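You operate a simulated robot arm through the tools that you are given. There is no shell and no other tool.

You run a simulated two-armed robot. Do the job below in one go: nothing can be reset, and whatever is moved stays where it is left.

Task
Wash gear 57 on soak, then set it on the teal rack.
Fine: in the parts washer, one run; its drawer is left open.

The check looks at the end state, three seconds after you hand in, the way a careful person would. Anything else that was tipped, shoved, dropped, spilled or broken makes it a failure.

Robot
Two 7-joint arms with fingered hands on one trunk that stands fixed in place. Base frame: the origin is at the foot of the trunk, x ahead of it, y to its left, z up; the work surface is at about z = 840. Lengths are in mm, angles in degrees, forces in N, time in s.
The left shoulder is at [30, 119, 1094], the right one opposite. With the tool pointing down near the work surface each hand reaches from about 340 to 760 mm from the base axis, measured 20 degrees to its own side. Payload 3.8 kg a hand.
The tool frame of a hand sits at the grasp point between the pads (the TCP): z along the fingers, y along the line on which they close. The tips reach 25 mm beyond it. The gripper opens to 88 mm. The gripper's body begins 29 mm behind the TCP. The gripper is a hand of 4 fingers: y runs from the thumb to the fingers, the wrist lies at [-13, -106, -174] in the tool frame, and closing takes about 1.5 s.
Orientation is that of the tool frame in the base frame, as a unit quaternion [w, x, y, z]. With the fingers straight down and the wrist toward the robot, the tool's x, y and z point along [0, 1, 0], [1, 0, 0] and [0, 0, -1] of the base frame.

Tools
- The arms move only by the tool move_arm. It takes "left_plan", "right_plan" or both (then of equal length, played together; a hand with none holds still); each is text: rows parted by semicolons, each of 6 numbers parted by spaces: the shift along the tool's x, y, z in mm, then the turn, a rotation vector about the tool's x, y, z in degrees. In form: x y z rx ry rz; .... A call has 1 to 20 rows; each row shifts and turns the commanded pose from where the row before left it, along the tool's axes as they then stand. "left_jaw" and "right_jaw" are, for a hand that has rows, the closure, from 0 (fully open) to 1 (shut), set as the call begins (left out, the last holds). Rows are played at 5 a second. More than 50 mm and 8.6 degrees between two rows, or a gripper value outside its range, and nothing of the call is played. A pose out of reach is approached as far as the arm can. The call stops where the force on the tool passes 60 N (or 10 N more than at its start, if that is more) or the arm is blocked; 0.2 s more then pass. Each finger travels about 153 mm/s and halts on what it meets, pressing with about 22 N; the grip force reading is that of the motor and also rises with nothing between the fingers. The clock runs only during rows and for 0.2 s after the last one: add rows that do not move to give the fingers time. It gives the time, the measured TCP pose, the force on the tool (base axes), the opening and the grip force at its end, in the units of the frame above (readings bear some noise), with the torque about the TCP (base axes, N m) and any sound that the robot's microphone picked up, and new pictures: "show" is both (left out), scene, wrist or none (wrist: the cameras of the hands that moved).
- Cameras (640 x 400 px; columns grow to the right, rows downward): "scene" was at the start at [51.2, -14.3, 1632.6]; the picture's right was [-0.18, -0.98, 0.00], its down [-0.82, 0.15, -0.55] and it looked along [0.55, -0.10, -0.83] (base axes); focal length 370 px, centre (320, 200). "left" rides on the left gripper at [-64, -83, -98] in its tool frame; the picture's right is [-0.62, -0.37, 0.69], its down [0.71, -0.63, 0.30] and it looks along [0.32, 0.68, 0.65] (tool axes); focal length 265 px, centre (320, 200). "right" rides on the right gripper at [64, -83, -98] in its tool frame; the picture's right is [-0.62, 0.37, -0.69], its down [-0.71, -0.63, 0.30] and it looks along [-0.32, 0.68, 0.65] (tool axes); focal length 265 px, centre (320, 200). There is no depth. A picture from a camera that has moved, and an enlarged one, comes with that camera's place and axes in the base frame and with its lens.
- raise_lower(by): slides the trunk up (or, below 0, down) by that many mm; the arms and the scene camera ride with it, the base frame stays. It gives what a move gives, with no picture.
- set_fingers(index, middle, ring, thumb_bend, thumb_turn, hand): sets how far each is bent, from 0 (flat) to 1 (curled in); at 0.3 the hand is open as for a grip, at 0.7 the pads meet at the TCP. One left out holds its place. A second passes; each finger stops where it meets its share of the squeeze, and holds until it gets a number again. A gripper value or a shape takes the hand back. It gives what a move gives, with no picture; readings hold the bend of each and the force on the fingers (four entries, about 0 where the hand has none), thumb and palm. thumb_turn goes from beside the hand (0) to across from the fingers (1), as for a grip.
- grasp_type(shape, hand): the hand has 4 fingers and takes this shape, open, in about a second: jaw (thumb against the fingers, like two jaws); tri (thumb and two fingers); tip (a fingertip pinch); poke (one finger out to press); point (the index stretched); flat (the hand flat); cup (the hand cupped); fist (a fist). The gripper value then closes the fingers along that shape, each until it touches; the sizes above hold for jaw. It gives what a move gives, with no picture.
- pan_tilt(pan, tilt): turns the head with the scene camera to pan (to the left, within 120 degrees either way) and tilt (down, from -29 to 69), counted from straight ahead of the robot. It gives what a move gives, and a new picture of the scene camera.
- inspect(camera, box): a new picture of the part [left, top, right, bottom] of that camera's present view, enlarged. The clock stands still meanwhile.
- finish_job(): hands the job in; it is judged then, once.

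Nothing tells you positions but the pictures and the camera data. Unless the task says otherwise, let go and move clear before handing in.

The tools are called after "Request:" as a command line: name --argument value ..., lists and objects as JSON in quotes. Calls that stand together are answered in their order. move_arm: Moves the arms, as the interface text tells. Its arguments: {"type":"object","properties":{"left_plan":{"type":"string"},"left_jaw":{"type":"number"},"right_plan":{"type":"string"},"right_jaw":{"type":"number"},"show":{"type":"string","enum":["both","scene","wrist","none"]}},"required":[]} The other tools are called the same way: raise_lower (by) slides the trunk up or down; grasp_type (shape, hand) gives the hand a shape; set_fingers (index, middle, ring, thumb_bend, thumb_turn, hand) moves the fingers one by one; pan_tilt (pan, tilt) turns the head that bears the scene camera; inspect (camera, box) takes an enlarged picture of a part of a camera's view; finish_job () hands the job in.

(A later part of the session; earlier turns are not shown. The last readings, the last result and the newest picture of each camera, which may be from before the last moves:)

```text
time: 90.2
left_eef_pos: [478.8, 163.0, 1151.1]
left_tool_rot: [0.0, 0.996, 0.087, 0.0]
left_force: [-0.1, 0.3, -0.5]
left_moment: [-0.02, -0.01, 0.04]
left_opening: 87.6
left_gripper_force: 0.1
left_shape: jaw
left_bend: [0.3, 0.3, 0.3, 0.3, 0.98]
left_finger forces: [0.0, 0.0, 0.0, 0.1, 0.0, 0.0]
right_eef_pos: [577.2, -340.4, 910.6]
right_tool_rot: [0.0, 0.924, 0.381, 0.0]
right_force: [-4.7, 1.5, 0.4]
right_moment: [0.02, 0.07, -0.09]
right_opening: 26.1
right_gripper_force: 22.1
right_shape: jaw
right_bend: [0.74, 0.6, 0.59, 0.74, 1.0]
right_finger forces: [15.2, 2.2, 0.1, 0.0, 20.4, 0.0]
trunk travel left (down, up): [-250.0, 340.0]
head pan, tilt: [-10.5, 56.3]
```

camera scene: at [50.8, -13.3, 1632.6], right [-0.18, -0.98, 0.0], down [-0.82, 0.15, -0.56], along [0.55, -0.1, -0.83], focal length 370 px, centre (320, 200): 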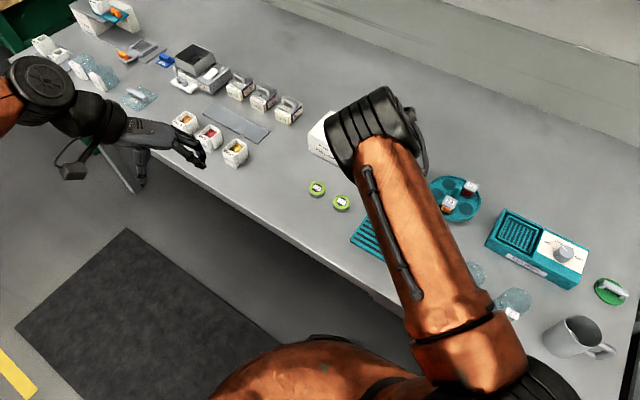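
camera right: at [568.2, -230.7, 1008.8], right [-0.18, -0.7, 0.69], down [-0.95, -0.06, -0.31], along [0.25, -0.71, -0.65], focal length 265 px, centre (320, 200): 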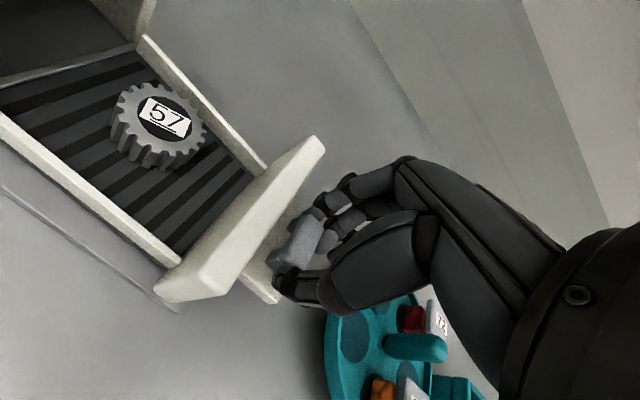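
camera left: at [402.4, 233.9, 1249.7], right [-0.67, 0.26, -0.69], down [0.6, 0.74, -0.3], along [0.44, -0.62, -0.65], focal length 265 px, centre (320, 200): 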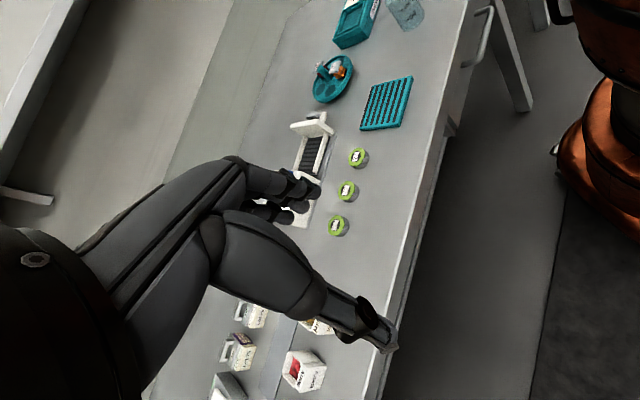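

The drawer is out as far as it was at the start. I let go of the handle and rise.

Request:
move_arm --right_plan "0 0 0 0 0 0; 0 0 0 0 0 0; 0 0 0 0 0 0; 0 0 0 0 0 0" --right_jaw 0.2 --show "none"

Request:
move_arm --right_plan "0 0 -15 0 0 0; 0 0 -30 0 0 0; 0 0 -40 0 0 0; 0 0 -20 0 0 0; 0 0 0 0 0 0" --right_jaw 0.2 --show "both"

Request:
inspect --camera "left" --box '[240, 70, 380, 175]'

Request:
inspect --camera "right" --box '[60, 40, 340, 320]'

```text
time: 91.2
left_eef_pos: [480.2, 162.3, 1150.2]
left_tool_rot: [0.0, 0.996, 0.087, 0.0]
left_force: [-0.1, -0.5, 0.9]
left_moment: [0.0, 0.01, -0.03]
left_opening: 87.6
left_gripper_force: 0.1
left_shape: jaw
left_bend: [0.3, 0.3, 0.3, 0.3, 0.98]
left_finger forces: [0.0, 0.1, 0.0, 0.0, 0.1, 0.0]
right_eef_pos: [577.2, -340.2, 909.7]
right_tool_rot: [0.0, 0.924, 0.382, 0.001]
right_force: [0.0, 0.1, 0.4]
right_moment: [-0.01, -0.01, -0.02]
right_opening: 70.1
right_gripper_force: 0.0
right_shape: jaw
right_bend: [0.27, 0.34, 0.32, 0.49, 0.99]
right_finger forces: [0.1, 0.0, 0.0, 0.1, 0.0, 0.0]
trunk travel left (down, up): [-250.0, 340.0]
head pan, tilt: [-10.5, 56.3]
```

```text
time: 92.4
left_eef_pos: [478.6, 162.2, 1151.3]
left_tool_rot: [0.001, 0.996, 0.088, 0.0]
left_force: [-0.1, -1.0, -0.2]
left_moment: [0.02, -0.03, 0.0]
left_opening: 87.7
left_gripper_force: 0.1
left_shape: jaw
left_bend: [0.3, 0.3, 0.3, 0.3, 0.98]
left_finger forces: [0.0, 0.0, 0.0, 0.0, 0.0, 0.1]
right_eef_pos: [576.5, -340.0, 1015.2]
right_tool_rot: [0.001, 0.924, 0.382, 0.0]
right_force: [-0.8, 0.0, 0.7]
right_moment: [-0.01, 0.0, 0.01]
right_opening: 70.1
right_gripper_force: 0.0
right_shape: jaw
right_bend: [0.27, 0.34, 0.32, 0.49, 0.99]
right_finger forces: [0.0, 0.0, 0.0, 0.0, 0.1, 0.1]
trunk travel left (down, up): [-250.0, 340.0]
head pan, tilt: [-10.5, 56.3]
camera scene: at [51.5, -14.1, 1632.5], right [-0.18, -0.98, 0.0], down [-0.82, 0.15, -0.55], along [0.55, -0.1, -0.83], focal length 370 px, centre (320, 200)
camera right: at [564.4, -234.2, 1113.6], right [-0.18, -0.7, 0.69], down [-0.95, -0.06, -0.31], along [0.25, -0.71, -0.65], focal length 265 px, centre (320, 200)
```

scene: 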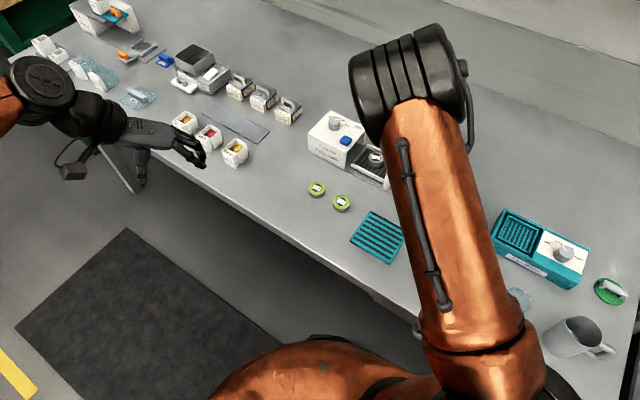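
right: 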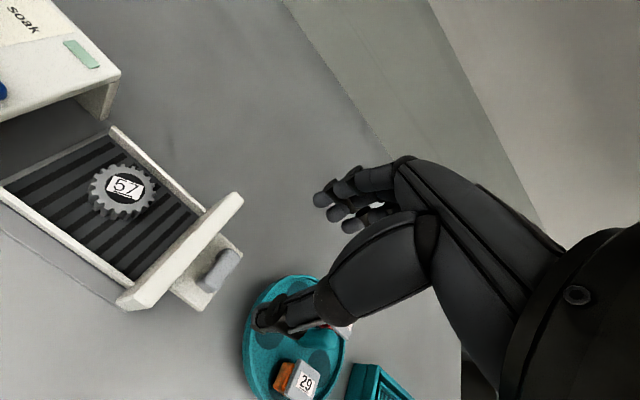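

```text
3.81 times, centred on (310, 122) of left
camera zoom: at [402.1, 233.7, 1249.5], right [-0.67, 0.26, -0.69], down [0.59, 0.74, -0.3], along [0.44, -0.62, -0.65], focal length 1011 px, centre (358, 495)
```

zoom: 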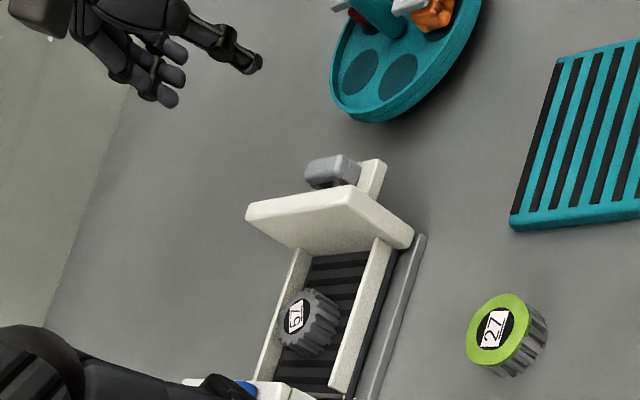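

```text
1.43 times, centred on (200, 180) of right
camera zoom: at [564.4, -234.2, 1113.6], right [-0.18, -0.7, 0.69], down [-0.95, -0.06, -0.31], along [0.25, -0.71, -0.65], focal length 379 px, centre (491, 229)
```

zoom: 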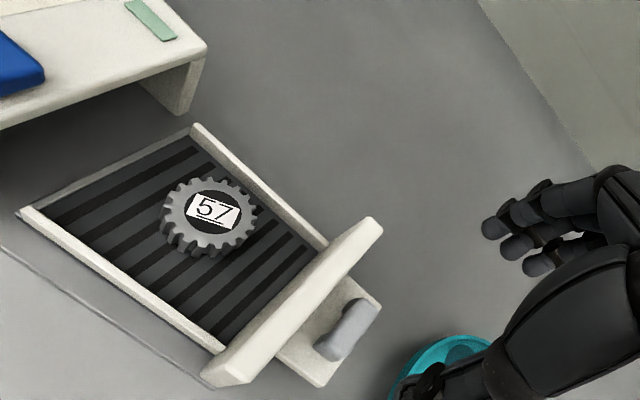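

The drawer is open and gear 57, now clean, sits at about (650, -276). I turn the hand back to the angle used when placing it and move over the gear.

Request:
move_arm --right_plan "0 0 0 0 0 -7.8; 0 0 0 0 0 -7.8; 0 0 0 0 0 -7.8; 0 0 0 0 0 -7.8; 0 0 0 0 0 -7.8; 0 0 0 0 0 -7.8; 0 0 0 0 0 -7.8; 0 0 0 0 0 -7.8; 0 0 0 0 0 -7.8; 8.8 31.1 5 0 0 0; 8.8 31.1 5 0 0 0; 8.9 31.2 5 0 0 0; 0 0 0 0 0 0" --right_jaw 0.33 --show "both"

Request:
inspect --camera "right" --box '[120, 140, 400, 400]'

Request:
inspect --camera "scene" --box '[310, 100, 440, 204]'

Request:
inspect --camera "left" --box '[240, 80, 380, 185]'

```text
time: 95.2
left_eef_pos: [478.9, 162.0, 1151.8]
left_tool_rot: [0.0, 0.996, 0.087, 0.0]
left_force: [-1.0, 0.3, 0.3]
left_moment: [-0.03, -0.01, 0.03]
left_opening: 87.5
left_gripper_force: 0.0
left_shape: jaw
left_bend: [0.3, 0.3, 0.3, 0.3, 0.98]
left_finger forces: [0.0, 0.0, 0.1, 0.1, 0.0, 0.1]
right_eef_pos: [653.6, -275.7, 999.5]
right_tool_rot: [0.001, 0.536, 0.844, 0.001]
right_force: [-0.1, 0.8, -0.2]
right_moment: [0.02, -0.03, -0.01]
right_opening: 59.1
right_gripper_force: 0.0
right_shape: jaw
right_bend: [0.28, 0.38, 0.35, 0.6, 0.99]
right_finger forces: [0.0, 0.1, 0.0, 0.0, 0.0, 0.0]
trunk travel left (down, up): [-250.0, 340.0]
head pan, tilt: [-10.5, 56.3]
camera scene: at [50.7, -14.7, 1632.6], right [-0.18, -0.98, 0.0], down [-0.82, 0.15, -0.56], along [0.55, -0.1, -0.83], focal length 370 px, centre (320, 200)
camera right: at [550.9, -250.9, 1098.9], right [0.59, -0.41, 0.69], down [-0.27, -0.91, -0.31], along [0.76, 0.0, -0.65], focal length 265 px, centre (320, 200)
```

scene: 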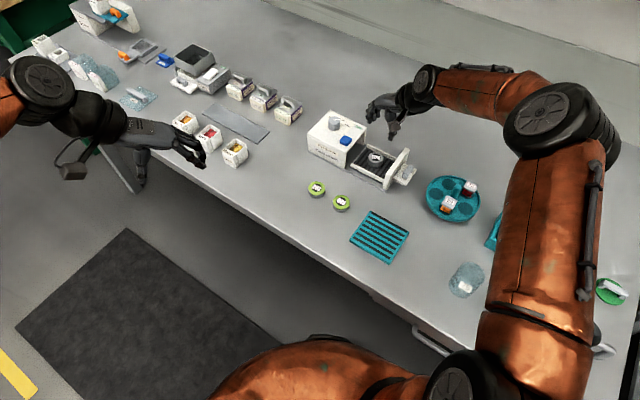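
right: 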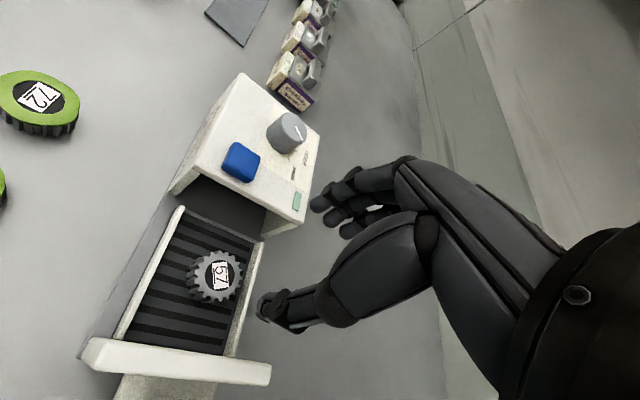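

```text
1.54 times, centred on (260, 270) of right
camera zoom: at [550.9, -250.9, 1098.9], right [0.59, -0.41, 0.69], down [-0.27, -0.91, -0.31], along [0.76, 0.0, -0.65], focal length 408 px, centre (412, 92)
```

zoom: 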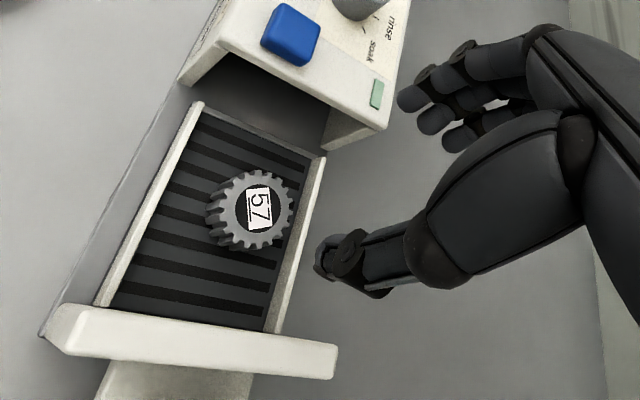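

```text
3.85 times, centred on (375, 152) of scene
camera zoom: at [50.7, -14.7, 1632.6], right [-0.18, -0.98, 0.0], down [-0.82, 0.15, -0.56], along [0.55, -0.1, -0.83], focal length 1421 px, centre (108, 385)
```

zoom: 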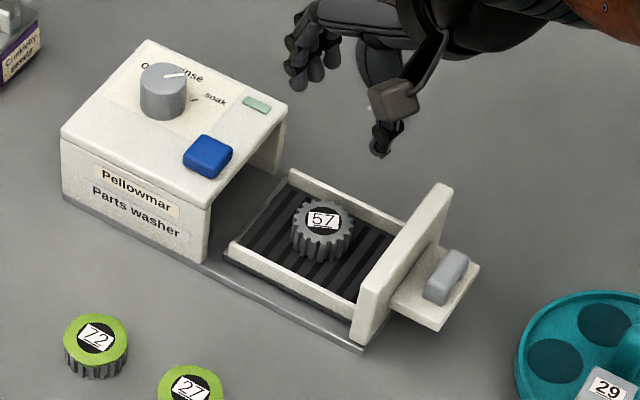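

```text
3.81 times, centred on (310, 132) of left
camera zoom: at [401.4, 233.2, 1249.9], right [-0.67, 0.26, -0.69], down [0.59, 0.74, -0.3], along [0.44, -0.62, -0.65], focal length 1011 px, centre (358, 457)
```

zoom: 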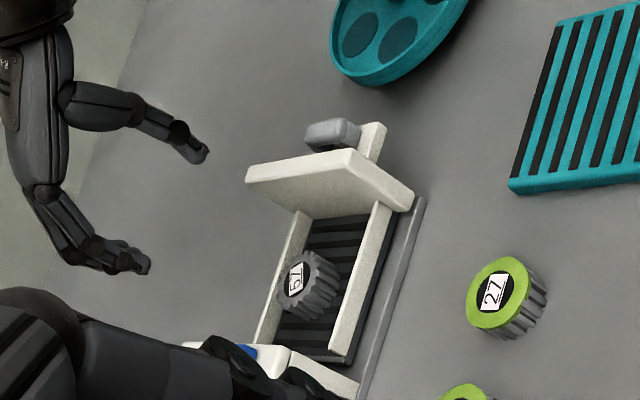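

Everything is in place and the gear is centred below. I lower over it to just above grip height and check clearances.

Request:
move_arm --right_plan "1.2 -1.2 35 0 0 0; 0 0 35 0 0 0; 0 0 25 0 0 0; 0 0 0 0 0 0" --right_jaw 0.33 --show "wrist"

Request:
inspect --camera "right" --box '[200, 140, 400, 340]'

Request:
inspect --camera "left" --box '[270, 110, 370, 185]'

Request:
inspect --camera "scene" --box '[340, 130, 410, 186]'

```text
time: 96.2
left_eef_pos: [479.3, 163.0, 1150.6]
left_tool_rot: [0.0, 0.996, 0.087, 0.0]
left_force: [-0.5, 0.3, 0.7]
left_moment: [-0.05, 0.0, 0.01]
left_opening: 87.6
left_gripper_force: 0.0
left_shape: jaw
left_bend: [0.3, 0.3, 0.3, 0.3, 0.98]
left_finger forces: [0.1, 0.0, 0.0, 0.1, 0.0, 0.1]
right_eef_pos: [651.6, -275.5, 904.4]
right_tool_rot: [0.001, 0.537, 0.844, 0.002]
right_force: [0.1, -0.1, -0.7]
right_moment: [0.03, 0.01, -0.02]
right_opening: 59.5
right_gripper_force: 0.1
right_shape: jaw
right_bend: [0.28, 0.38, 0.35, 0.6, 0.99]
right_finger forces: [0.1, 0.0, 0.1, 0.1, 0.1, 0.0]
trunk travel left (down, up): [-250.0, 340.0]
head pan, tilt: [-10.5, 56.3]
camera right: at [548.8, -251.5, 1002.8], right [0.59, -0.41, 0.69], down [-0.27, -0.91, -0.31], along [0.76, 0.0, -0.65], focal length 265 px, centre (320, 200)
```

right: 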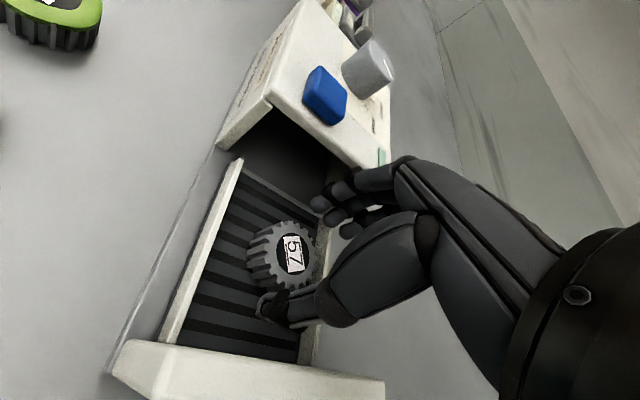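

```text
2.00 times, centred on (300, 240) of right
camera zoom: at [548.8, -251.5, 1002.8], right [0.59, -0.41, 0.69], down [-0.27, -0.91, -0.31], along [0.76, 0.0, -0.65], focal length 531 px, centre (360, 120)
```

zoom: 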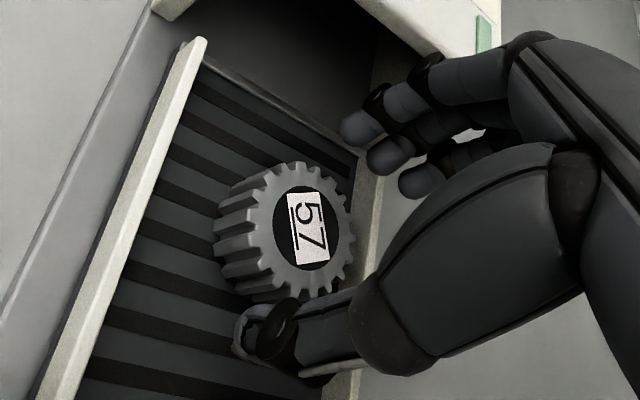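

```text
5.33 times, centred on (320, 148) of left
camera zoom: at [401.8, 233.6, 1249.7], right [-0.67, 0.26, -0.69], down [0.59, 0.74, -0.3], along [0.44, -0.62, -0.65], focal length 1416 px, centre (320, 480)
```

zoom: 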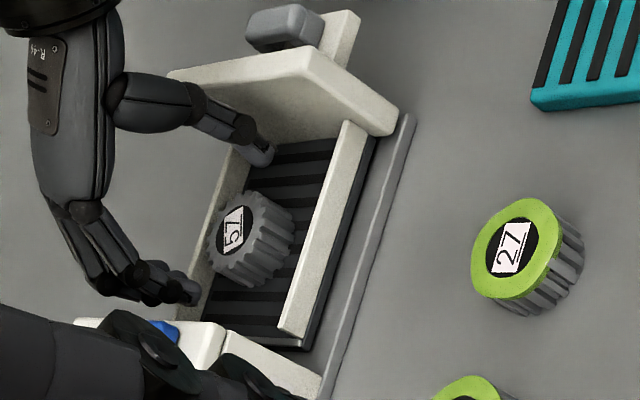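

```text
7.14 times, centred on (375, 158) of scene
camera zoom: at [51.1, -14.2, 1632.6], right [-0.18, -0.98, 0.0], down [-0.82, 0.15, -0.56], along [0.55, -0.1, -0.83], focal length 2639 px, centre (-73, 500)
```

zoom: 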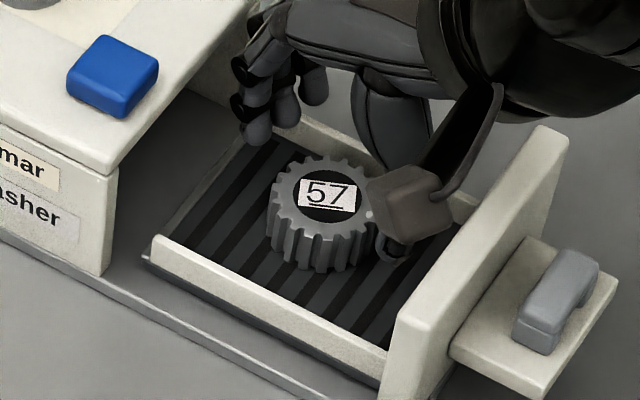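

Clear on all sides; I narrow the opening slightly, as at release, and lower to grip height.

Request:
move_arm --right_plan "0 0 0 0 0 0; 0 0 8 0 0 0; 0 0 7 0 0 0; 0 0 5 0 0 0; 0 0 0 0 0 0" --right_jaw 0.38 --show "none"

Request:
inspect --camera "left" --box '[270, 110, 370, 185]'

Request:
inspect --camera "right" --box '[200, 140, 400, 340]'

```text
time: 97.4
left_eef_pos: [480.1, 163.7, 1150.4]
left_tool_rot: [0.001, 0.996, 0.087, -0.001]
left_force: [0.3, 0.6, -0.4]
left_moment: [0.0, 0.01, -0.01]
left_opening: 87.6
left_gripper_force: 0.0
left_shape: jaw
left_bend: [0.3, 0.3, 0.3, 0.3, 0.98]
left_finger forces: [0.0, 0.0, 0.0, 0.1, 0.0, 0.1]
right_eef_pos: [649.8, -276.6, 884.1]
right_tool_rot: [0.0, 0.537, 0.844, 0.001]
right_force: [0.2, -0.1, -0.5]
right_moment: [0.0, -0.01, -0.03]
right_opening: 55.0
right_gripper_force: 0.0
right_shape: jaw
right_bend: [0.28, 0.4, 0.36, 0.63, 1.0]
right_finger forces: [0.0, 0.0, 0.0, 0.0, 0.0, 0.0]
trunk travel left (down, up): [-250.0, 340.0]
head pan, tilt: [-10.5, 56.3]
```

```text
5.33 times, centred on (320, 148) of left
camera zoom: at [402.0, 233.7, 1249.6], right [-0.67, 0.26, -0.69], down [0.59, 0.74, -0.3], along [0.44, -0.62, -0.65], focal length 1416 px, centre (320, 480)
```

zoom: 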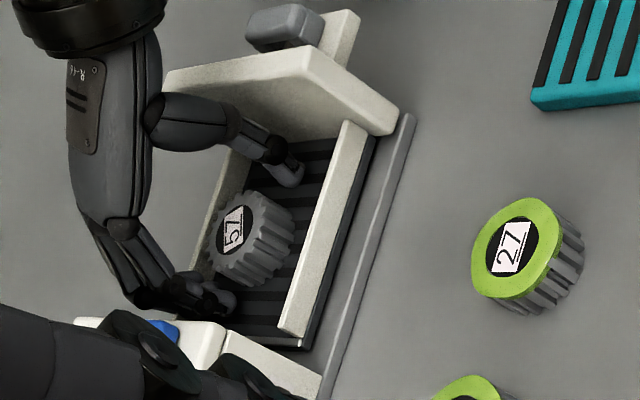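

```text
2.00 times, centred on (300, 240) of right
camera zoom: at [547.6, -251.3, 983.2], right [0.59, -0.41, 0.69], down [-0.27, -0.91, -0.31], along [0.76, 0.0, -0.65], focal length 531 px, centre (360, 120)
```

zoom: 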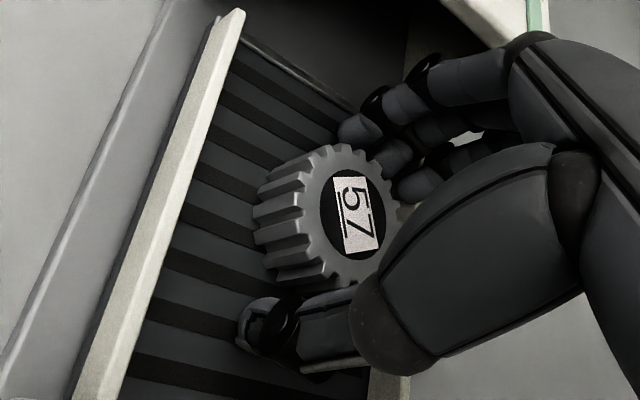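

In position around the gear with no contact. I close the grip.

Request:
move_arm --right_plan "0 1.5 0 0 0 0; 0 0 0 0 0 0; 0 0 0 0 0 0; 0 0 0 0 0 0; 0 0 0 0 0 0; 0 0 0 0 0 0; 0 0 0 0 0 0; 0 0 0 0 0 0" --right_jaw 0.85 --show "none"

Request:
inspect --camera "right" --box '[200, 140, 400, 340]'

```text
time: 99.2
left_eef_pos: [480.3, 162.3, 1150.9]
left_tool_rot: [0.001, 0.996, 0.088, 0.0]
left_force: [-0.4, -0.6, -0.1]
left_moment: [0.01, 0.01, 0.01]
left_opening: 87.7
left_gripper_force: 0.0
left_shape: jaw
left_bend: [0.3, 0.3, 0.3, 0.3, 0.98]
left_finger forces: [0.1, 0.0, 0.0, 0.0, 0.0, 0.0]
right_eef_pos: [651.0, -275.5, 885.1]
right_tool_rot: [0.0, 0.536, 0.844, 0.002]
right_force: [-0.1, -0.5, 0.0]
right_moment: [0.03, 0.0, -0.02]
right_opening: 33.7
right_gripper_force: 21.8
right_shape: jaw
right_bend: [0.74, 0.49, 0.54, 0.73, 1.0]
right_finger forces: [12.0, 7.5, 0.0, 0.0, 19.5, 0.0]
trunk travel left (down, up): [-250.0, 340.0]
head pan, tilt: [-10.5, 56.3]
```

```text
2.00 times, centred on (300, 240) of right
camera zoom: at [549.5, -250.7, 983.7], right [0.59, -0.41, 0.69], down [-0.27, -0.91, -0.31], along [0.76, 0.0, -0.65], focal length 531 px, centre (360, 120)
```

zoom: 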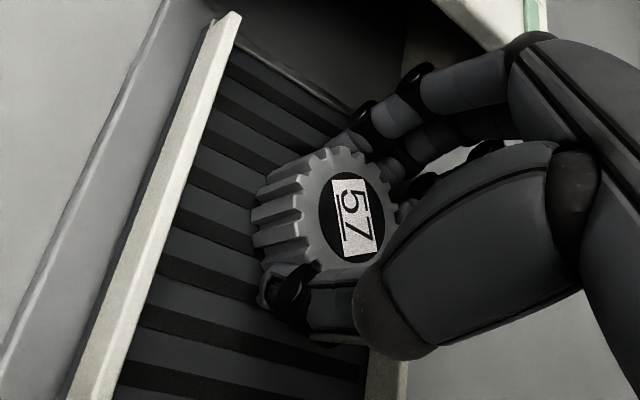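

Gear 57 is gripped as firmly as before. I lift it straight out of the tray.

Request:
move_arm --right_plan "0 0 -10 0 0 0; 0 0 -25 0 0 0; 0 0 -35 0 0 0; 0 0 -40 0 0 0; 0 0 0 0 0 0" --show "both"

Request:
inspect --camera "scene" --box '[310, 100, 440, 204]'

```text
time: 100.4
left_eef_pos: [480.5, 162.7, 1150.7]
left_tool_rot: [0.0, 0.996, 0.087, 0.0]
left_force: [1.0, 0.3, -0.1]
left_moment: [0.0, 0.0, -0.04]
left_opening: 87.6
left_gripper_force: 0.0
left_shape: jaw
left_bend: [0.3, 0.3, 0.3, 0.3, 0.98]
left_finger forces: [0.0, 0.0, 0.1, 0.0, 0.1, 0.0]
right_eef_pos: [649.3, -277.1, 995.8]
right_tool_rot: [0.0, 0.537, 0.844, 0.0]
right_force: [0.1, 0.0, -1.4]
right_moment: [0.0, 0.0, 0.05]
right_opening: 34.0
right_gripper_force: 22.4
right_shape: jaw
right_bend: [0.74, 0.49, 0.54, 0.73, 1.0]
right_finger forces: [12.0, 7.6, 0.0, 0.0, 19.5, 0.0]
trunk travel left (down, up): [-250.0, 340.0]
head pan, tilt: [-10.5, 56.3]
camera scene: at [52.1, -14.5, 1632.5], right [-0.18, -0.98, 0.0], down [-0.82, 0.15, -0.55], along [0.55, -0.1, -0.83], focal length 370 px, centre (320, 200)
camera right: at [548.2, -252.2, 1095.0], right [0.59, -0.41, 0.69], down [-0.27, -0.91, -0.31], along [0.76, 0.0, -0.65], focal length 265 px, centre (320, 200)
```

scene: 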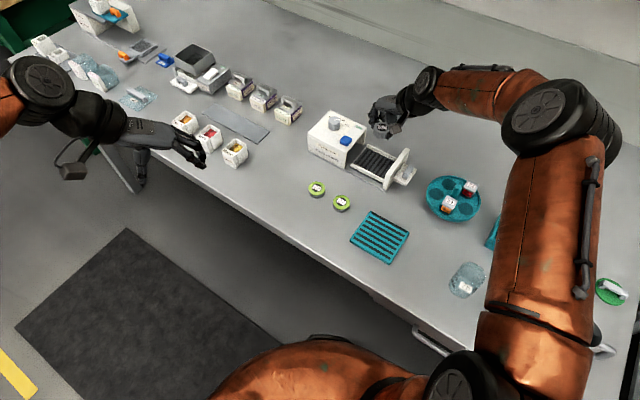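
right: 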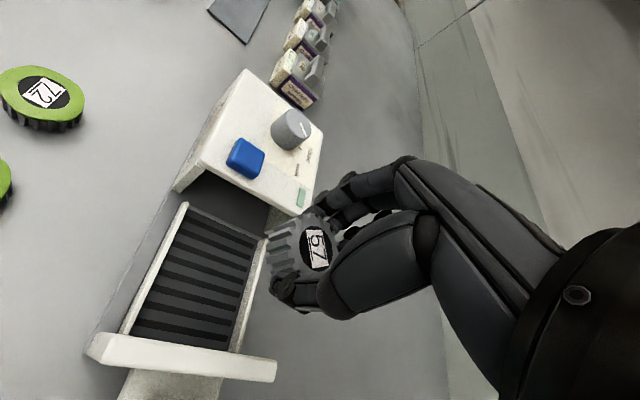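

```text
3.85 times, centred on (375, 152) of scene
camera zoom: at [52.1, -14.5, 1632.5], right [-0.18, -0.98, 0.0], down [-0.82, 0.15, -0.55], along [0.55, -0.1, -0.83], focal length 1421 px, centre (108, 385)
```

zoom: 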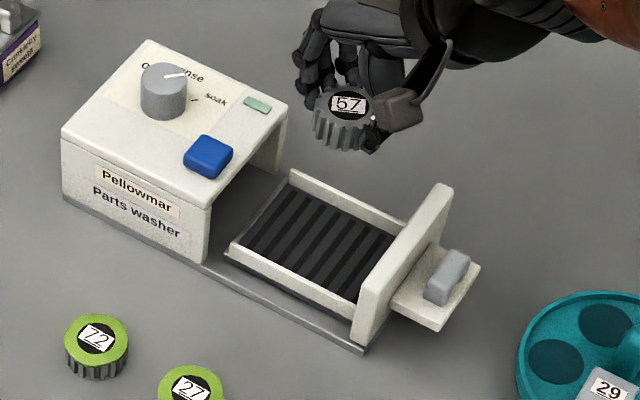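

The clean gear is out, and the drawer stays open. I carry it over to the teal rack at (438, -231).

Request:
move_arm --right_plan "26 -34.9 0 0 0 0; 26 -34.9 0 0 0 0; 26 -34.9 0 0 0 0; 26 -34.9 0 0 0 0; 26 -34.8 0 0 0 0; 0 0 0 0 0 0" --show "both"

Request:
inspect --camera "scene" --box '[310, 150, 470, 278]'

Request:
inspect --camera "left" --box '[300, 40, 460, 160]'

```text
time: 101.8
left_eef_pos: [480.5, 163.4, 1150.0]
left_tool_rot: [0.0, 0.996, 0.087, 0.0]
left_force: [0.5, 0.9, 0.6]
left_moment: [-0.03, 0.02, -0.01]
left_opening: 87.6
left_gripper_force: 0.1
left_shape: jaw
left_bend: [0.3, 0.3, 0.3, 0.3, 0.98]
left_finger forces: [0.1, 0.1, 0.0, 0.1, 0.0, 0.0]
right_eef_pos: [437.9, -232.5, 996.5]
right_tool_rot: [0.001, 0.537, 0.844, 0.001]
right_force: [0.4, 0.1, -0.7]
right_moment: [0.01, -0.03, -0.03]
right_opening: 33.9
right_gripper_force: 22.2
right_shape: jaw
right_bend: [0.74, 0.49, 0.54, 0.73, 1.0]
right_finger forces: [11.9, 7.8, 0.0, 0.0, 19.4, 0.0]
trunk travel left (down, up): [-250.0, 340.0]
head pan, tilt: [-10.5, 56.3]
camera scene: at [52.2, -14.4, 1632.5], right [-0.18, -0.98, 0.0], down [-0.82, 0.15, -0.55], along [0.55, -0.1, -0.83], focal length 370 px, centre (320, 200)
camera right: at [335.4, -208.5, 1095.4], right [0.59, -0.41, 0.69], down [-0.27, -0.91, -0.31], along [0.76, 0.0, -0.65], focal length 265 px, centre (320, 200)
```

scene: 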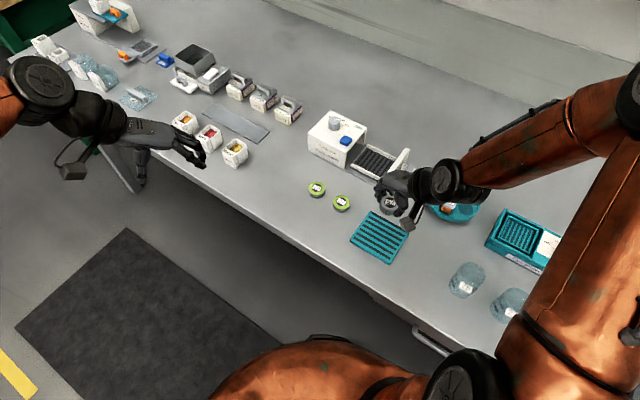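
right: 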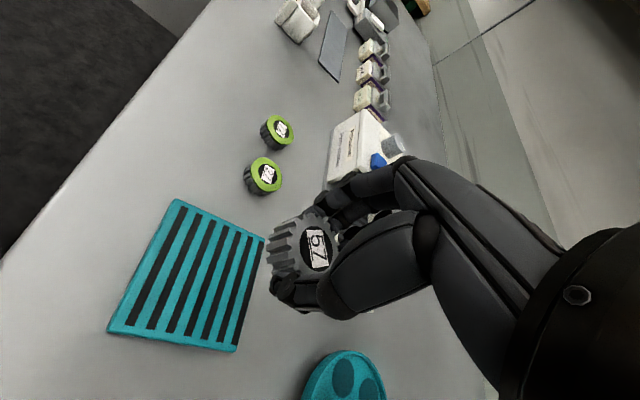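

```text
3.12 times, centred on (390, 214) of scene
camera zoom: at [52.2, -14.4, 1632.5], right [-0.18, -0.98, 0.0], down [-0.82, 0.15, -0.55], along [0.55, -0.1, -0.83], focal length 1155 px, centre (101, 156)
```

zoom: 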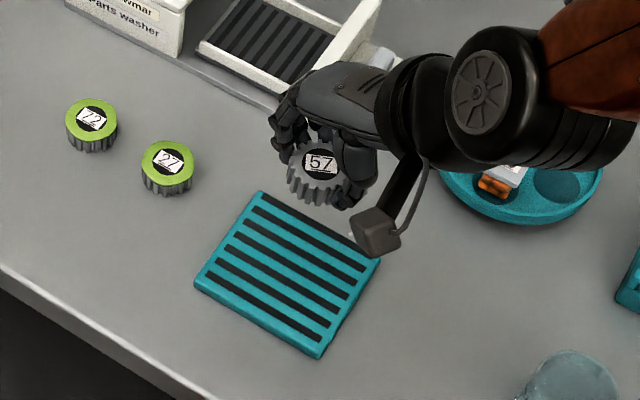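

```text
3.33 times, centred on (380, 100) of left
camera zoom: at [402.6, 233.5, 1249.4], right [-0.68, 0.26, -0.69], down [0.59, 0.74, -0.3], along [0.44, -0.62, -0.65], focal length 885 px, centre (120, 533)
```

zoom: 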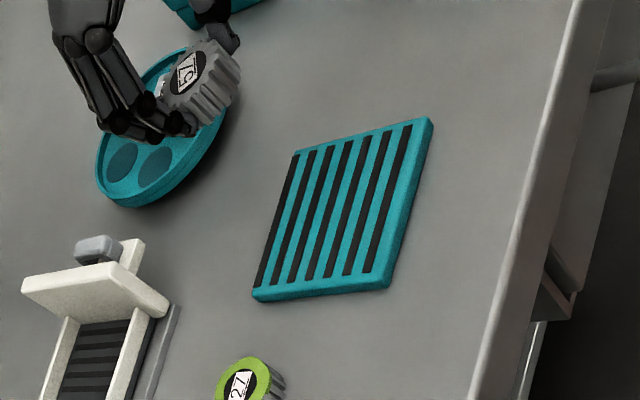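

Above the rack; its centre is about (435, -230). I make a small correction and lower toward it.

Request:
move_arm --right_plan "6 -1.5 30 0 0 0; 0 0 35 0 0 0; 0 0 30 0 0 0; 0 0 0 0 0 0" --show "both"

Request:
inspect --camera "scene" --box '[330, 180, 430, 275]'

Request:
inspect --camera "left" --box '[330, 50, 450, 140]'

```text
time: 102.8
left_eef_pos: [480.3, 162.1, 1150.2]
left_tool_rot: [0.0, 0.996, 0.088, 0.0]
left_force: [0.5, 0.7, -0.5]
left_moment: [0.0, -0.02, 0.01]
left_opening: 87.5
left_gripper_force: 0.1
left_shape: jaw
left_bend: [0.3, 0.3, 0.3, 0.3, 0.98]
left_finger forces: [0.0, 0.0, 0.1, 0.0, 0.0, 0.0]
right_eef_pos: [433.9, -227.8, 900.0]
right_tool_rot: [0.001, 0.536, 0.844, 0.001]
right_force: [0.1, -1.1, -1.4]
right_moment: [0.01, 0.02, 0.03]
right_opening: 34.1
right_gripper_force: 22.1
right_shape: jaw
right_bend: [0.74, 0.49, 0.54, 0.73, 1.0]
right_finger forces: [11.9, 7.8, 0.1, 0.0, 19.4, 0.0]
trunk travel left (down, up): [-250.0, 340.0]
head pan, tilt: [-10.5, 56.3]
camera scene: at [51.1, -14.0, 1632.6], right [-0.18, -0.98, 0.0], down [-0.82, 0.15, -0.56], along [0.55, -0.1, -0.83], focal length 370 px, centre (320, 200)
camera right: at [332.8, -202.5, 999.2], right [0.59, -0.41, 0.69], down [-0.27, -0.91, -0.31], along [0.76, 0.0, -0.65], focal length 265 px, centre (320, 200)
```

scene: 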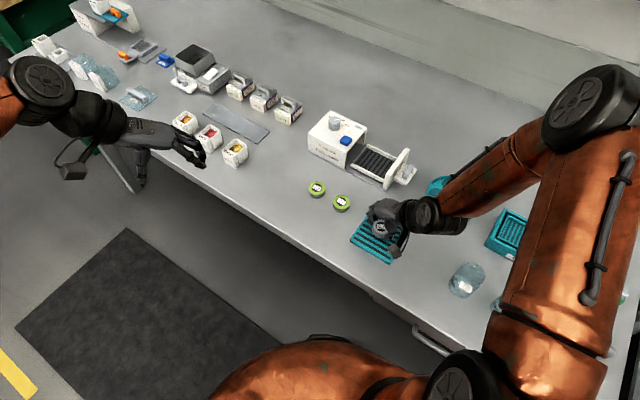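
right: 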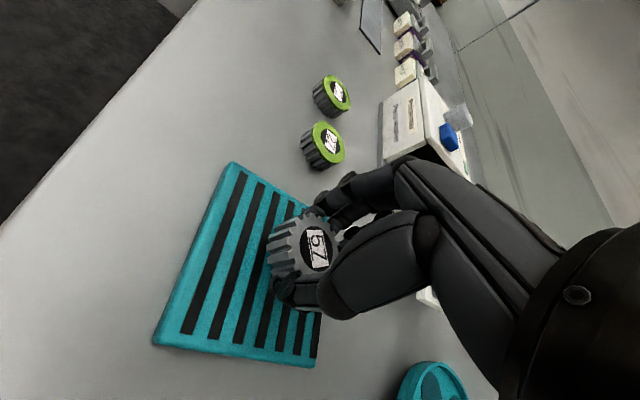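

```text
4.21 times, centred on (380, 228) of scene
camera zoom: at [51.1, -14.0, 1632.6], right [-0.18, -0.98, 0.0], down [-0.82, 0.15, -0.56], along [0.55, -0.1, -0.83], focal length 1556 px, centre (67, 84)
```

zoom: 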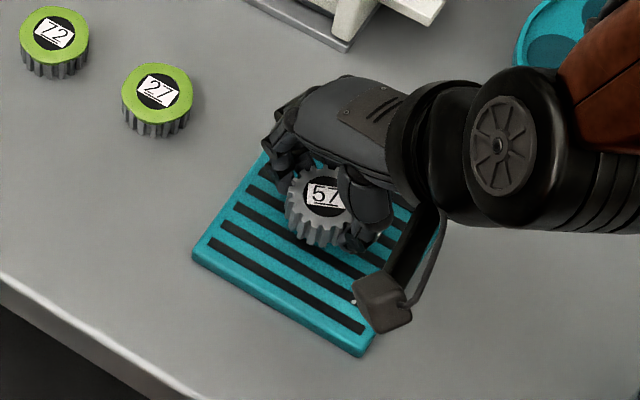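

```text
4.44 times, centred on (390, 95) of left
camera zoom: at [401.7, 233.8, 1249.7], right [-0.67, 0.26, -0.69], down [0.59, 0.74, -0.3], along [0.44, -0.62, -0.65], focal length 1180 px, centre (9, 667)
```

zoom: 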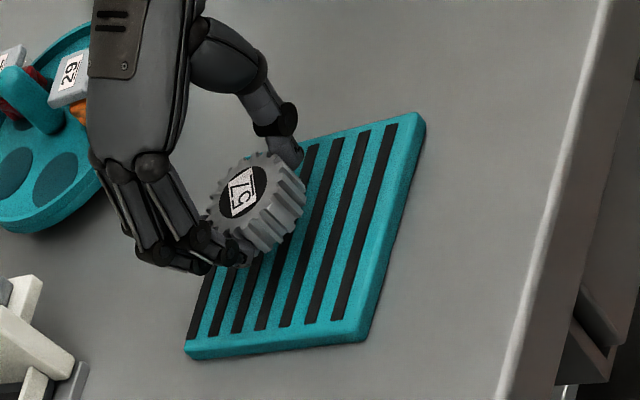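

The gear is centred over the rack. I lower nearly to contact, then feel in small steps.

Request:
move_arm --right_plan "0 0 7 0 0 0; 0 0 6 0 0 0; 0 0 0 0 0 0" --show "none"

Request:
inspect --camera "left" --box '[340, 50, 440, 125]'

Request:
inspect --camera "scene" --box '[340, 190, 420, 266]'

```text
time: 103.6
left_eef_pos: [479.8, 163.0, 1150.3]
left_tool_rot: [0.0, 0.996, 0.088, 0.0]
left_force: [-0.2, 0.3, 0.0]
left_moment: [-0.01, 0.01, -0.02]
left_opening: 87.6
left_gripper_force: 0.0
left_shape: jaw
left_bend: [0.3, 0.3, 0.3, 0.3, 0.98]
left_finger forces: [0.1, 0.1, 0.0, 0.1, 0.0, 0.0]
right_eef_pos: [433.9, -227.9, 887.0]
right_tool_rot: [0.001, 0.536, 0.844, 0.001]
right_force: [0.2, 0.4, -1.6]
right_moment: [-0.01, 0.02, -0.04]
right_opening: 33.8
right_gripper_force: 22.1
right_shape: jaw
right_bend: [0.74, 0.49, 0.54, 0.73, 1.0]
right_finger forces: [11.9, 7.8, 0.1, 0.0, 19.4, 0.0]
trunk travel left (down, up): [-250.0, 340.0]
head pan, tilt: [-10.5, 56.3]
```

```text
5.33 times, centred on (390, 88) of left
camera zoom: at [402.0, 233.6, 1249.6], right [-0.67, 0.26, -0.69], down [0.59, 0.74, -0.3], along [0.44, -0.62, -0.65], focal length 1416 px, centre (-53, 800)
```

zoom: 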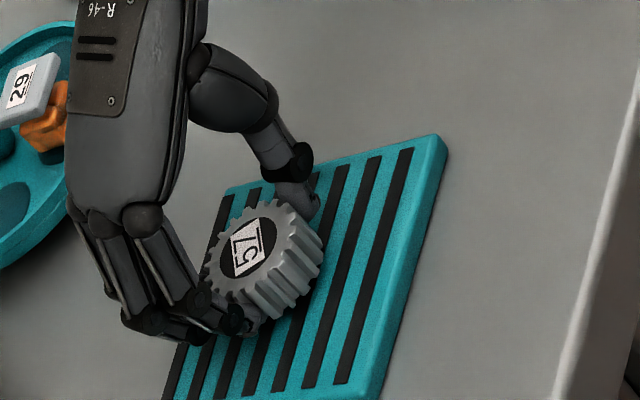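

```text
5.26 times, centred on (380, 228) of scene
camera zoom: at [51.4, -14.2, 1632.6], right [-0.18, -0.98, 0.0], down [-0.82, 0.15, -0.55], along [0.55, -0.1, -0.83], focal length 1945 px, centre (4, 53)
```

zoom: 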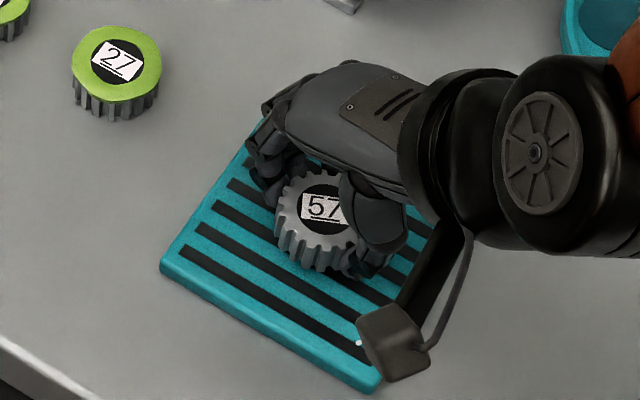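

Just above the rack, still free. Small steps down.

Request:
move_arm --right_plan "0 0 2 0 0 0; 0 0 2 0 0 0; 0 0 0 0 0 0" --show "none"

```text
time: 104.4
left_eef_pos: [479.9, 162.6, 1150.6]
left_tool_rot: [0.0, 0.996, 0.087, 0.0]
left_force: [0.9, 0.5, -0.8]
left_moment: [-0.02, -0.02, 0.02]
left_opening: 87.7
left_gripper_force: 0.0
left_shape: jaw
left_bend: [0.3, 0.3, 0.3, 0.3, 0.98]
left_finger forces: [0.0, 0.1, 0.0, 0.0, 0.0, 0.0]
right_eef_pos: [433.9, -228.4, 883.0]
right_tool_rot: [0.001, 0.537, 0.843, 0.002]
right_force: [0.3, 0.6, -2.7]
right_moment: [-0.04, -0.02, 0.03]
right_opening: 33.8
right_gripper_force: 21.8
right_shape: jaw
right_bend: [0.74, 0.49, 0.54, 0.73, 1.0]
right_finger forces: [11.9, 7.8, 0.1, 0.1, 19.4, 0.1]
trunk travel left (down, up): [-250.0, 340.0]
head pan, tilt: [-10.5, 56.3]
```

No contact yet; two more small steps.

Request:
move_arm --right_plan "0 0 2 0 0 0; 0 0 1.5 0 0 0; 0 0 0 0 0 0" --show "none"

```text
time: 105.2
left_eef_pos: [479.0, 162.6, 1149.7]
left_tool_rot: [0.0, 0.996, 0.087, 0.0]
left_force: [0.8, -0.9, 0.1]
left_moment: [0.0, 0.01, 0.02]
left_opening: 87.8
left_gripper_force: 0.0
left_shape: jaw
left_bend: [0.3, 0.3, 0.3, 0.3, 0.98]
left_finger forces: [0.0, 0.0, 0.1, 0.1, 0.0, 0.0]
right_eef_pos: [435.1, -226.1, 879.8]
right_tool_rot: [0.003, 0.536, 0.844, 0.001]
right_force: [-0.1, 0.0, 8.9]
right_moment: [0.0, 0.04, 0.01]
right_opening: 34.2
right_gripper_force: 21.6
right_shape: jaw
right_bend: [0.74, 0.49, 0.54, 0.73, 1.0]
right_finger forces: [12.5, 8.1, 0.2, 0.0, 21.3, 0.0]
trunk travel left (down, up): [-250.0, 340.0]
head pan, tilt: [-10.5, 56.3]
```

The gear is on the rack (9 N). I ease off slightly and open the fingers.

Request:
move_arm --right_plan "0 0 -1 0 0 0; 0 0 0 0 0 0" --show "none"

Request:
move_arm --right_plan "0 0 0 0 0 0; 0 0 0 0 0 0; 0 0 0 0 0 0; 0 0 0 0 0 0; 0 0 0 0 0 0" --right_jaw 0.3 --show "wrist"

Request:
inspect --camera "left" --box '[340, 50, 440, 125]'

Request:
inspect --camera "scene" --box '[340, 190, 420, 266]'

```text
time: 105.8
left_eef_pos: [479.6, 161.7, 1150.7]
left_tool_rot: [0.0, 0.996, 0.088, 0.0]
left_force: [0.1, -0.1, -0.4]
left_moment: [0.03, 0.03, -0.01]
left_opening: 87.6
left_gripper_force: 0.1
left_shape: jaw
left_bend: [0.3, 0.3, 0.3, 0.3, 0.98]
left_finger forces: [0.0, 0.0, 0.0, 0.0, 0.0, 0.1]
right_eef_pos: [434.4, -226.1, 880.1]
right_tool_rot: [0.001, 0.537, 0.844, 0.001]
right_force: [-0.4, -1.0, 5.9]
right_moment: [-0.01, -0.05, 0.03]
right_opening: 34.1
right_gripper_force: 21.7
right_shape: jaw
right_bend: [0.74, 0.49, 0.54, 0.73, 1.0]
right_finger forces: [12.3, 8.3, 0.1, 0.1, 20.7, 0.1]
trunk travel left (down, up): [-250.0, 340.0]
head pan, tilt: [-10.5, 56.3]
```

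```text
time: 107.0
left_eef_pos: [480.0, 162.8, 1150.0]
left_tool_rot: [0.0, 0.996, 0.088, 0.0]
left_force: [0.0, 0.0, -0.2]
left_moment: [0.0, 0.0, 0.03]
left_opening: 87.8
left_gripper_force: 0.0
left_shape: jaw
left_bend: [0.3, 0.3, 0.3, 0.3, 0.98]
left_finger forces: [0.0, 0.0, 0.0, 0.0, 0.1, 0.0]
right_eef_pos: [434.7, -227.3, 879.6]
right_tool_rot: [0.0, 0.536, 0.844, 0.002]
right_force: [-0.6, 0.3, 0.9]
right_moment: [0.01, 0.0, 0.0]
right_opening: 61.6
right_gripper_force: 0.0
right_shape: jaw
right_bend: [0.28, 0.37, 0.34, 0.58, 0.99]
right_finger forces: [0.1, 0.1, 0.0, 0.1, 0.0, 0.1]
trunk travel left (down, up): [-250.0, 340.0]
head pan, tilt: [-10.5, 56.3]
camera right: at [332.4, -202.5, 978.7], right [0.59, -0.41, 0.69], down [-0.27, -0.91, -0.31], along [0.76, 0.0, -0.65], focal length 265 px, centre (320, 200)
```

right: 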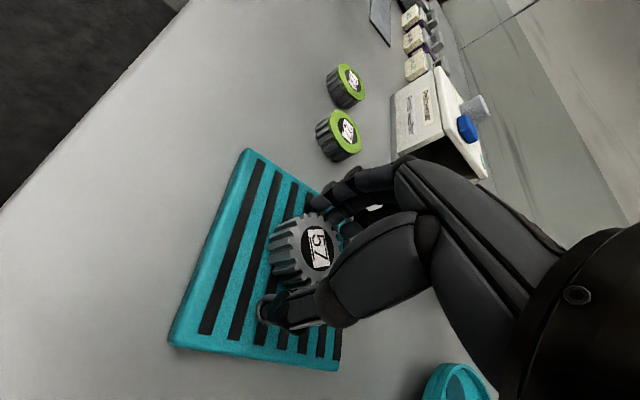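

```text
5.33 times, centred on (390, 88) of left
camera zoom: at [401.9, 233.7, 1249.6], right [-0.67, 0.26, -0.69], down [0.59, 0.74, -0.3], along [0.44, -0.62, -0.65], focal length 1416 px, centre (-53, 800)
```

zoom: 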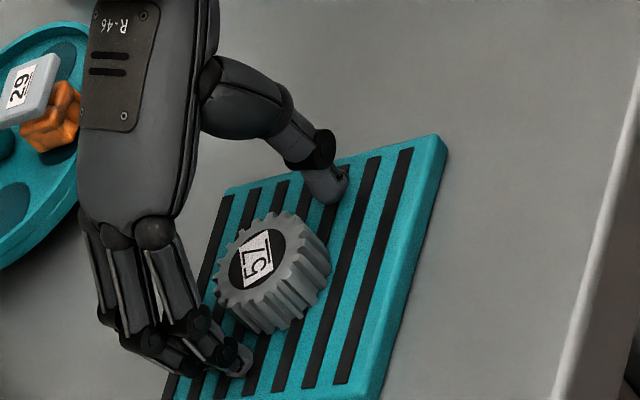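

```text
5.26 times, centred on (380, 228) of scene
camera zoom: at [51.3, -14.2, 1632.6], right [-0.18, -0.98, 0.0], down [-0.82, 0.15, -0.55], along [0.55, -0.1, -0.83], focal length 1945 px, centre (4, 53)
```

zoom: 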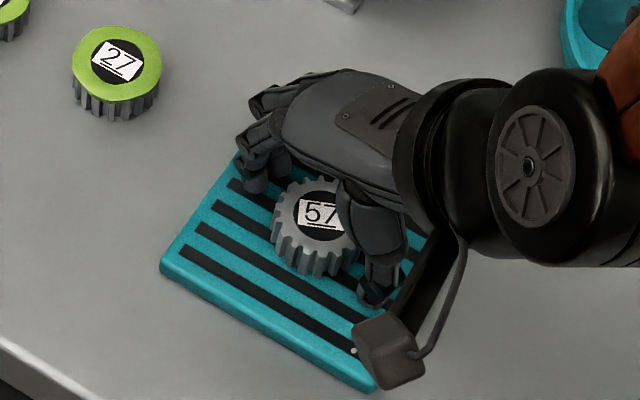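

The gear stands free and flat on the rack. I raise the hand straight up and clear.

Request:
move_arm --right_plan "0 0 -10 0 0 0; 0 0 -25 0 0 0; 0 0 -40 0 0 0; 0 0 -45 0 0 0; 0 0 -45 0 0 0; 0 0 -45 0 0 0; -35 -20 -10 0 0 0; -35 -20 0 0 0 0; 0 0 0 0 0 0" --right_jaw 0.3 --show "both"

Request:
inspect --camera "scene" --box '[300, 90, 480, 270]'

Request:
inspect --camera "left" --box '[240, 20, 460, 185]'

```text
time: 109.0
left_eef_pos: [481.5, 162.1, 1150.8]
left_tool_rot: [0.0, 0.996, 0.086, 0.0]
left_force: [-0.3, 0.0, 0.5]
left_moment: [0.03, -0.04, -0.03]
left_opening: 87.6
left_gripper_force: 0.0
left_shape: jaw
left_bend: [0.3, 0.3, 0.3, 0.3, 0.98]
left_finger forces: [0.0, 0.1, 0.1, 0.1, 0.0, 0.1]
right_eef_pos: [427.3, -305.7, 1100.4]
right_tool_rot: [0.002, 0.537, 0.844, 0.001]
right_force: [0.6, 1.6, -0.7]
right_moment: [-0.01, 0.01, -0.02]
right_opening: 61.4
right_gripper_force: 0.0
right_shape: jaw
right_bend: [0.27, 0.37, 0.34, 0.58, 0.99]
right_finger forces: [0.0, 0.0, 0.1, 0.0, 0.0, 0.1]
trunk travel left (down, up): [-250.0, 340.0]
head pan, tilt: [-10.5, 56.3]
camera scene: at [51.6, -13.3, 1632.6], right [-0.18, -0.98, 0.0], down [-0.82, 0.15, -0.55], along [0.55, -0.1, -0.83], focal length 370 px, centre (320, 200)
camera right: at [325.5, -281.5, 1199.8], right [0.59, -0.4, 0.69], down [-0.27, -0.91, -0.3], along [0.76, 0.0, -0.65], focal length 265 px, centre (320, 200)
```

scene: 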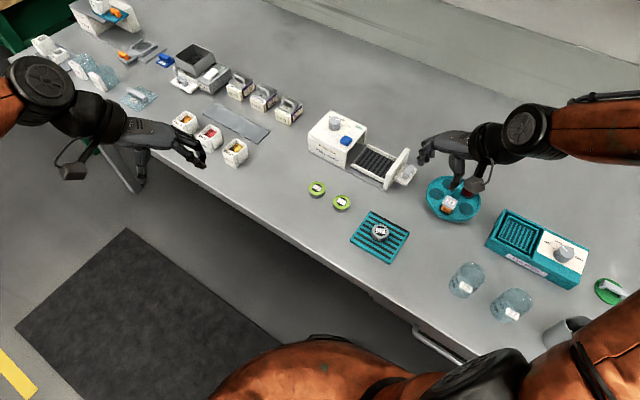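
right: 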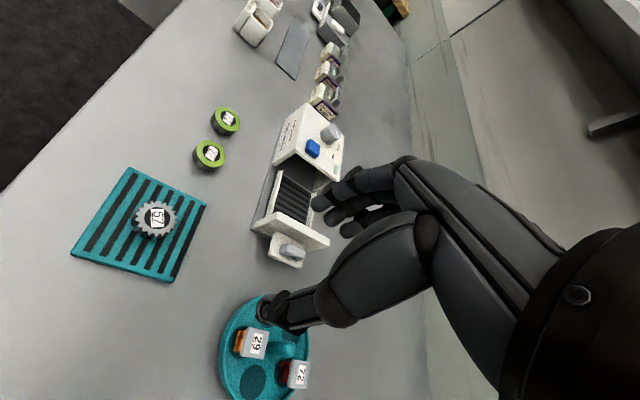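

```text
2.22 times, centred on (390, 180) of scene
camera zoom: at [51.6, -13.3, 1632.6], right [-0.18, -0.98, 0.0], down [-0.82, 0.15, -0.55], along [0.55, -0.1, -0.83], focal length 821 px, centre (164, 244)
```

zoom: 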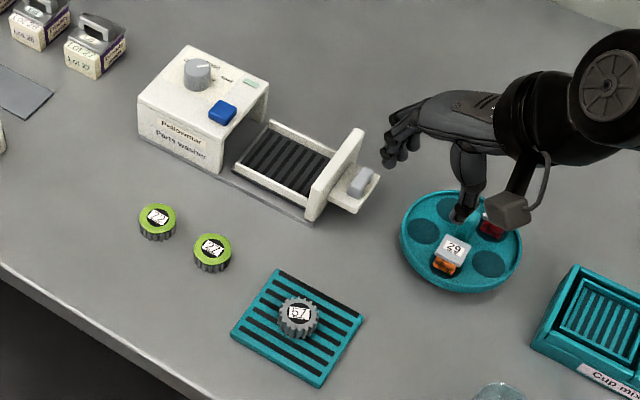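

```text
2.42 times, centred on (350, 102) of left
camera zoom: at [402.1, 234.3, 1249.4], right [-0.67, 0.25, -0.69], down [0.59, 0.74, -0.31], along [0.44, -0.62, -0.65], focal length 643 px, centre (247, 436)
```

zoom: 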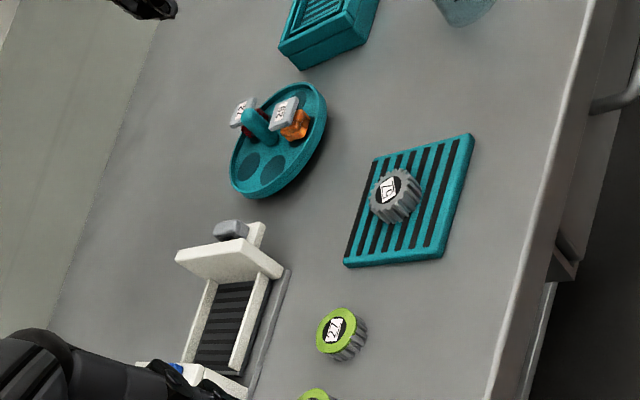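

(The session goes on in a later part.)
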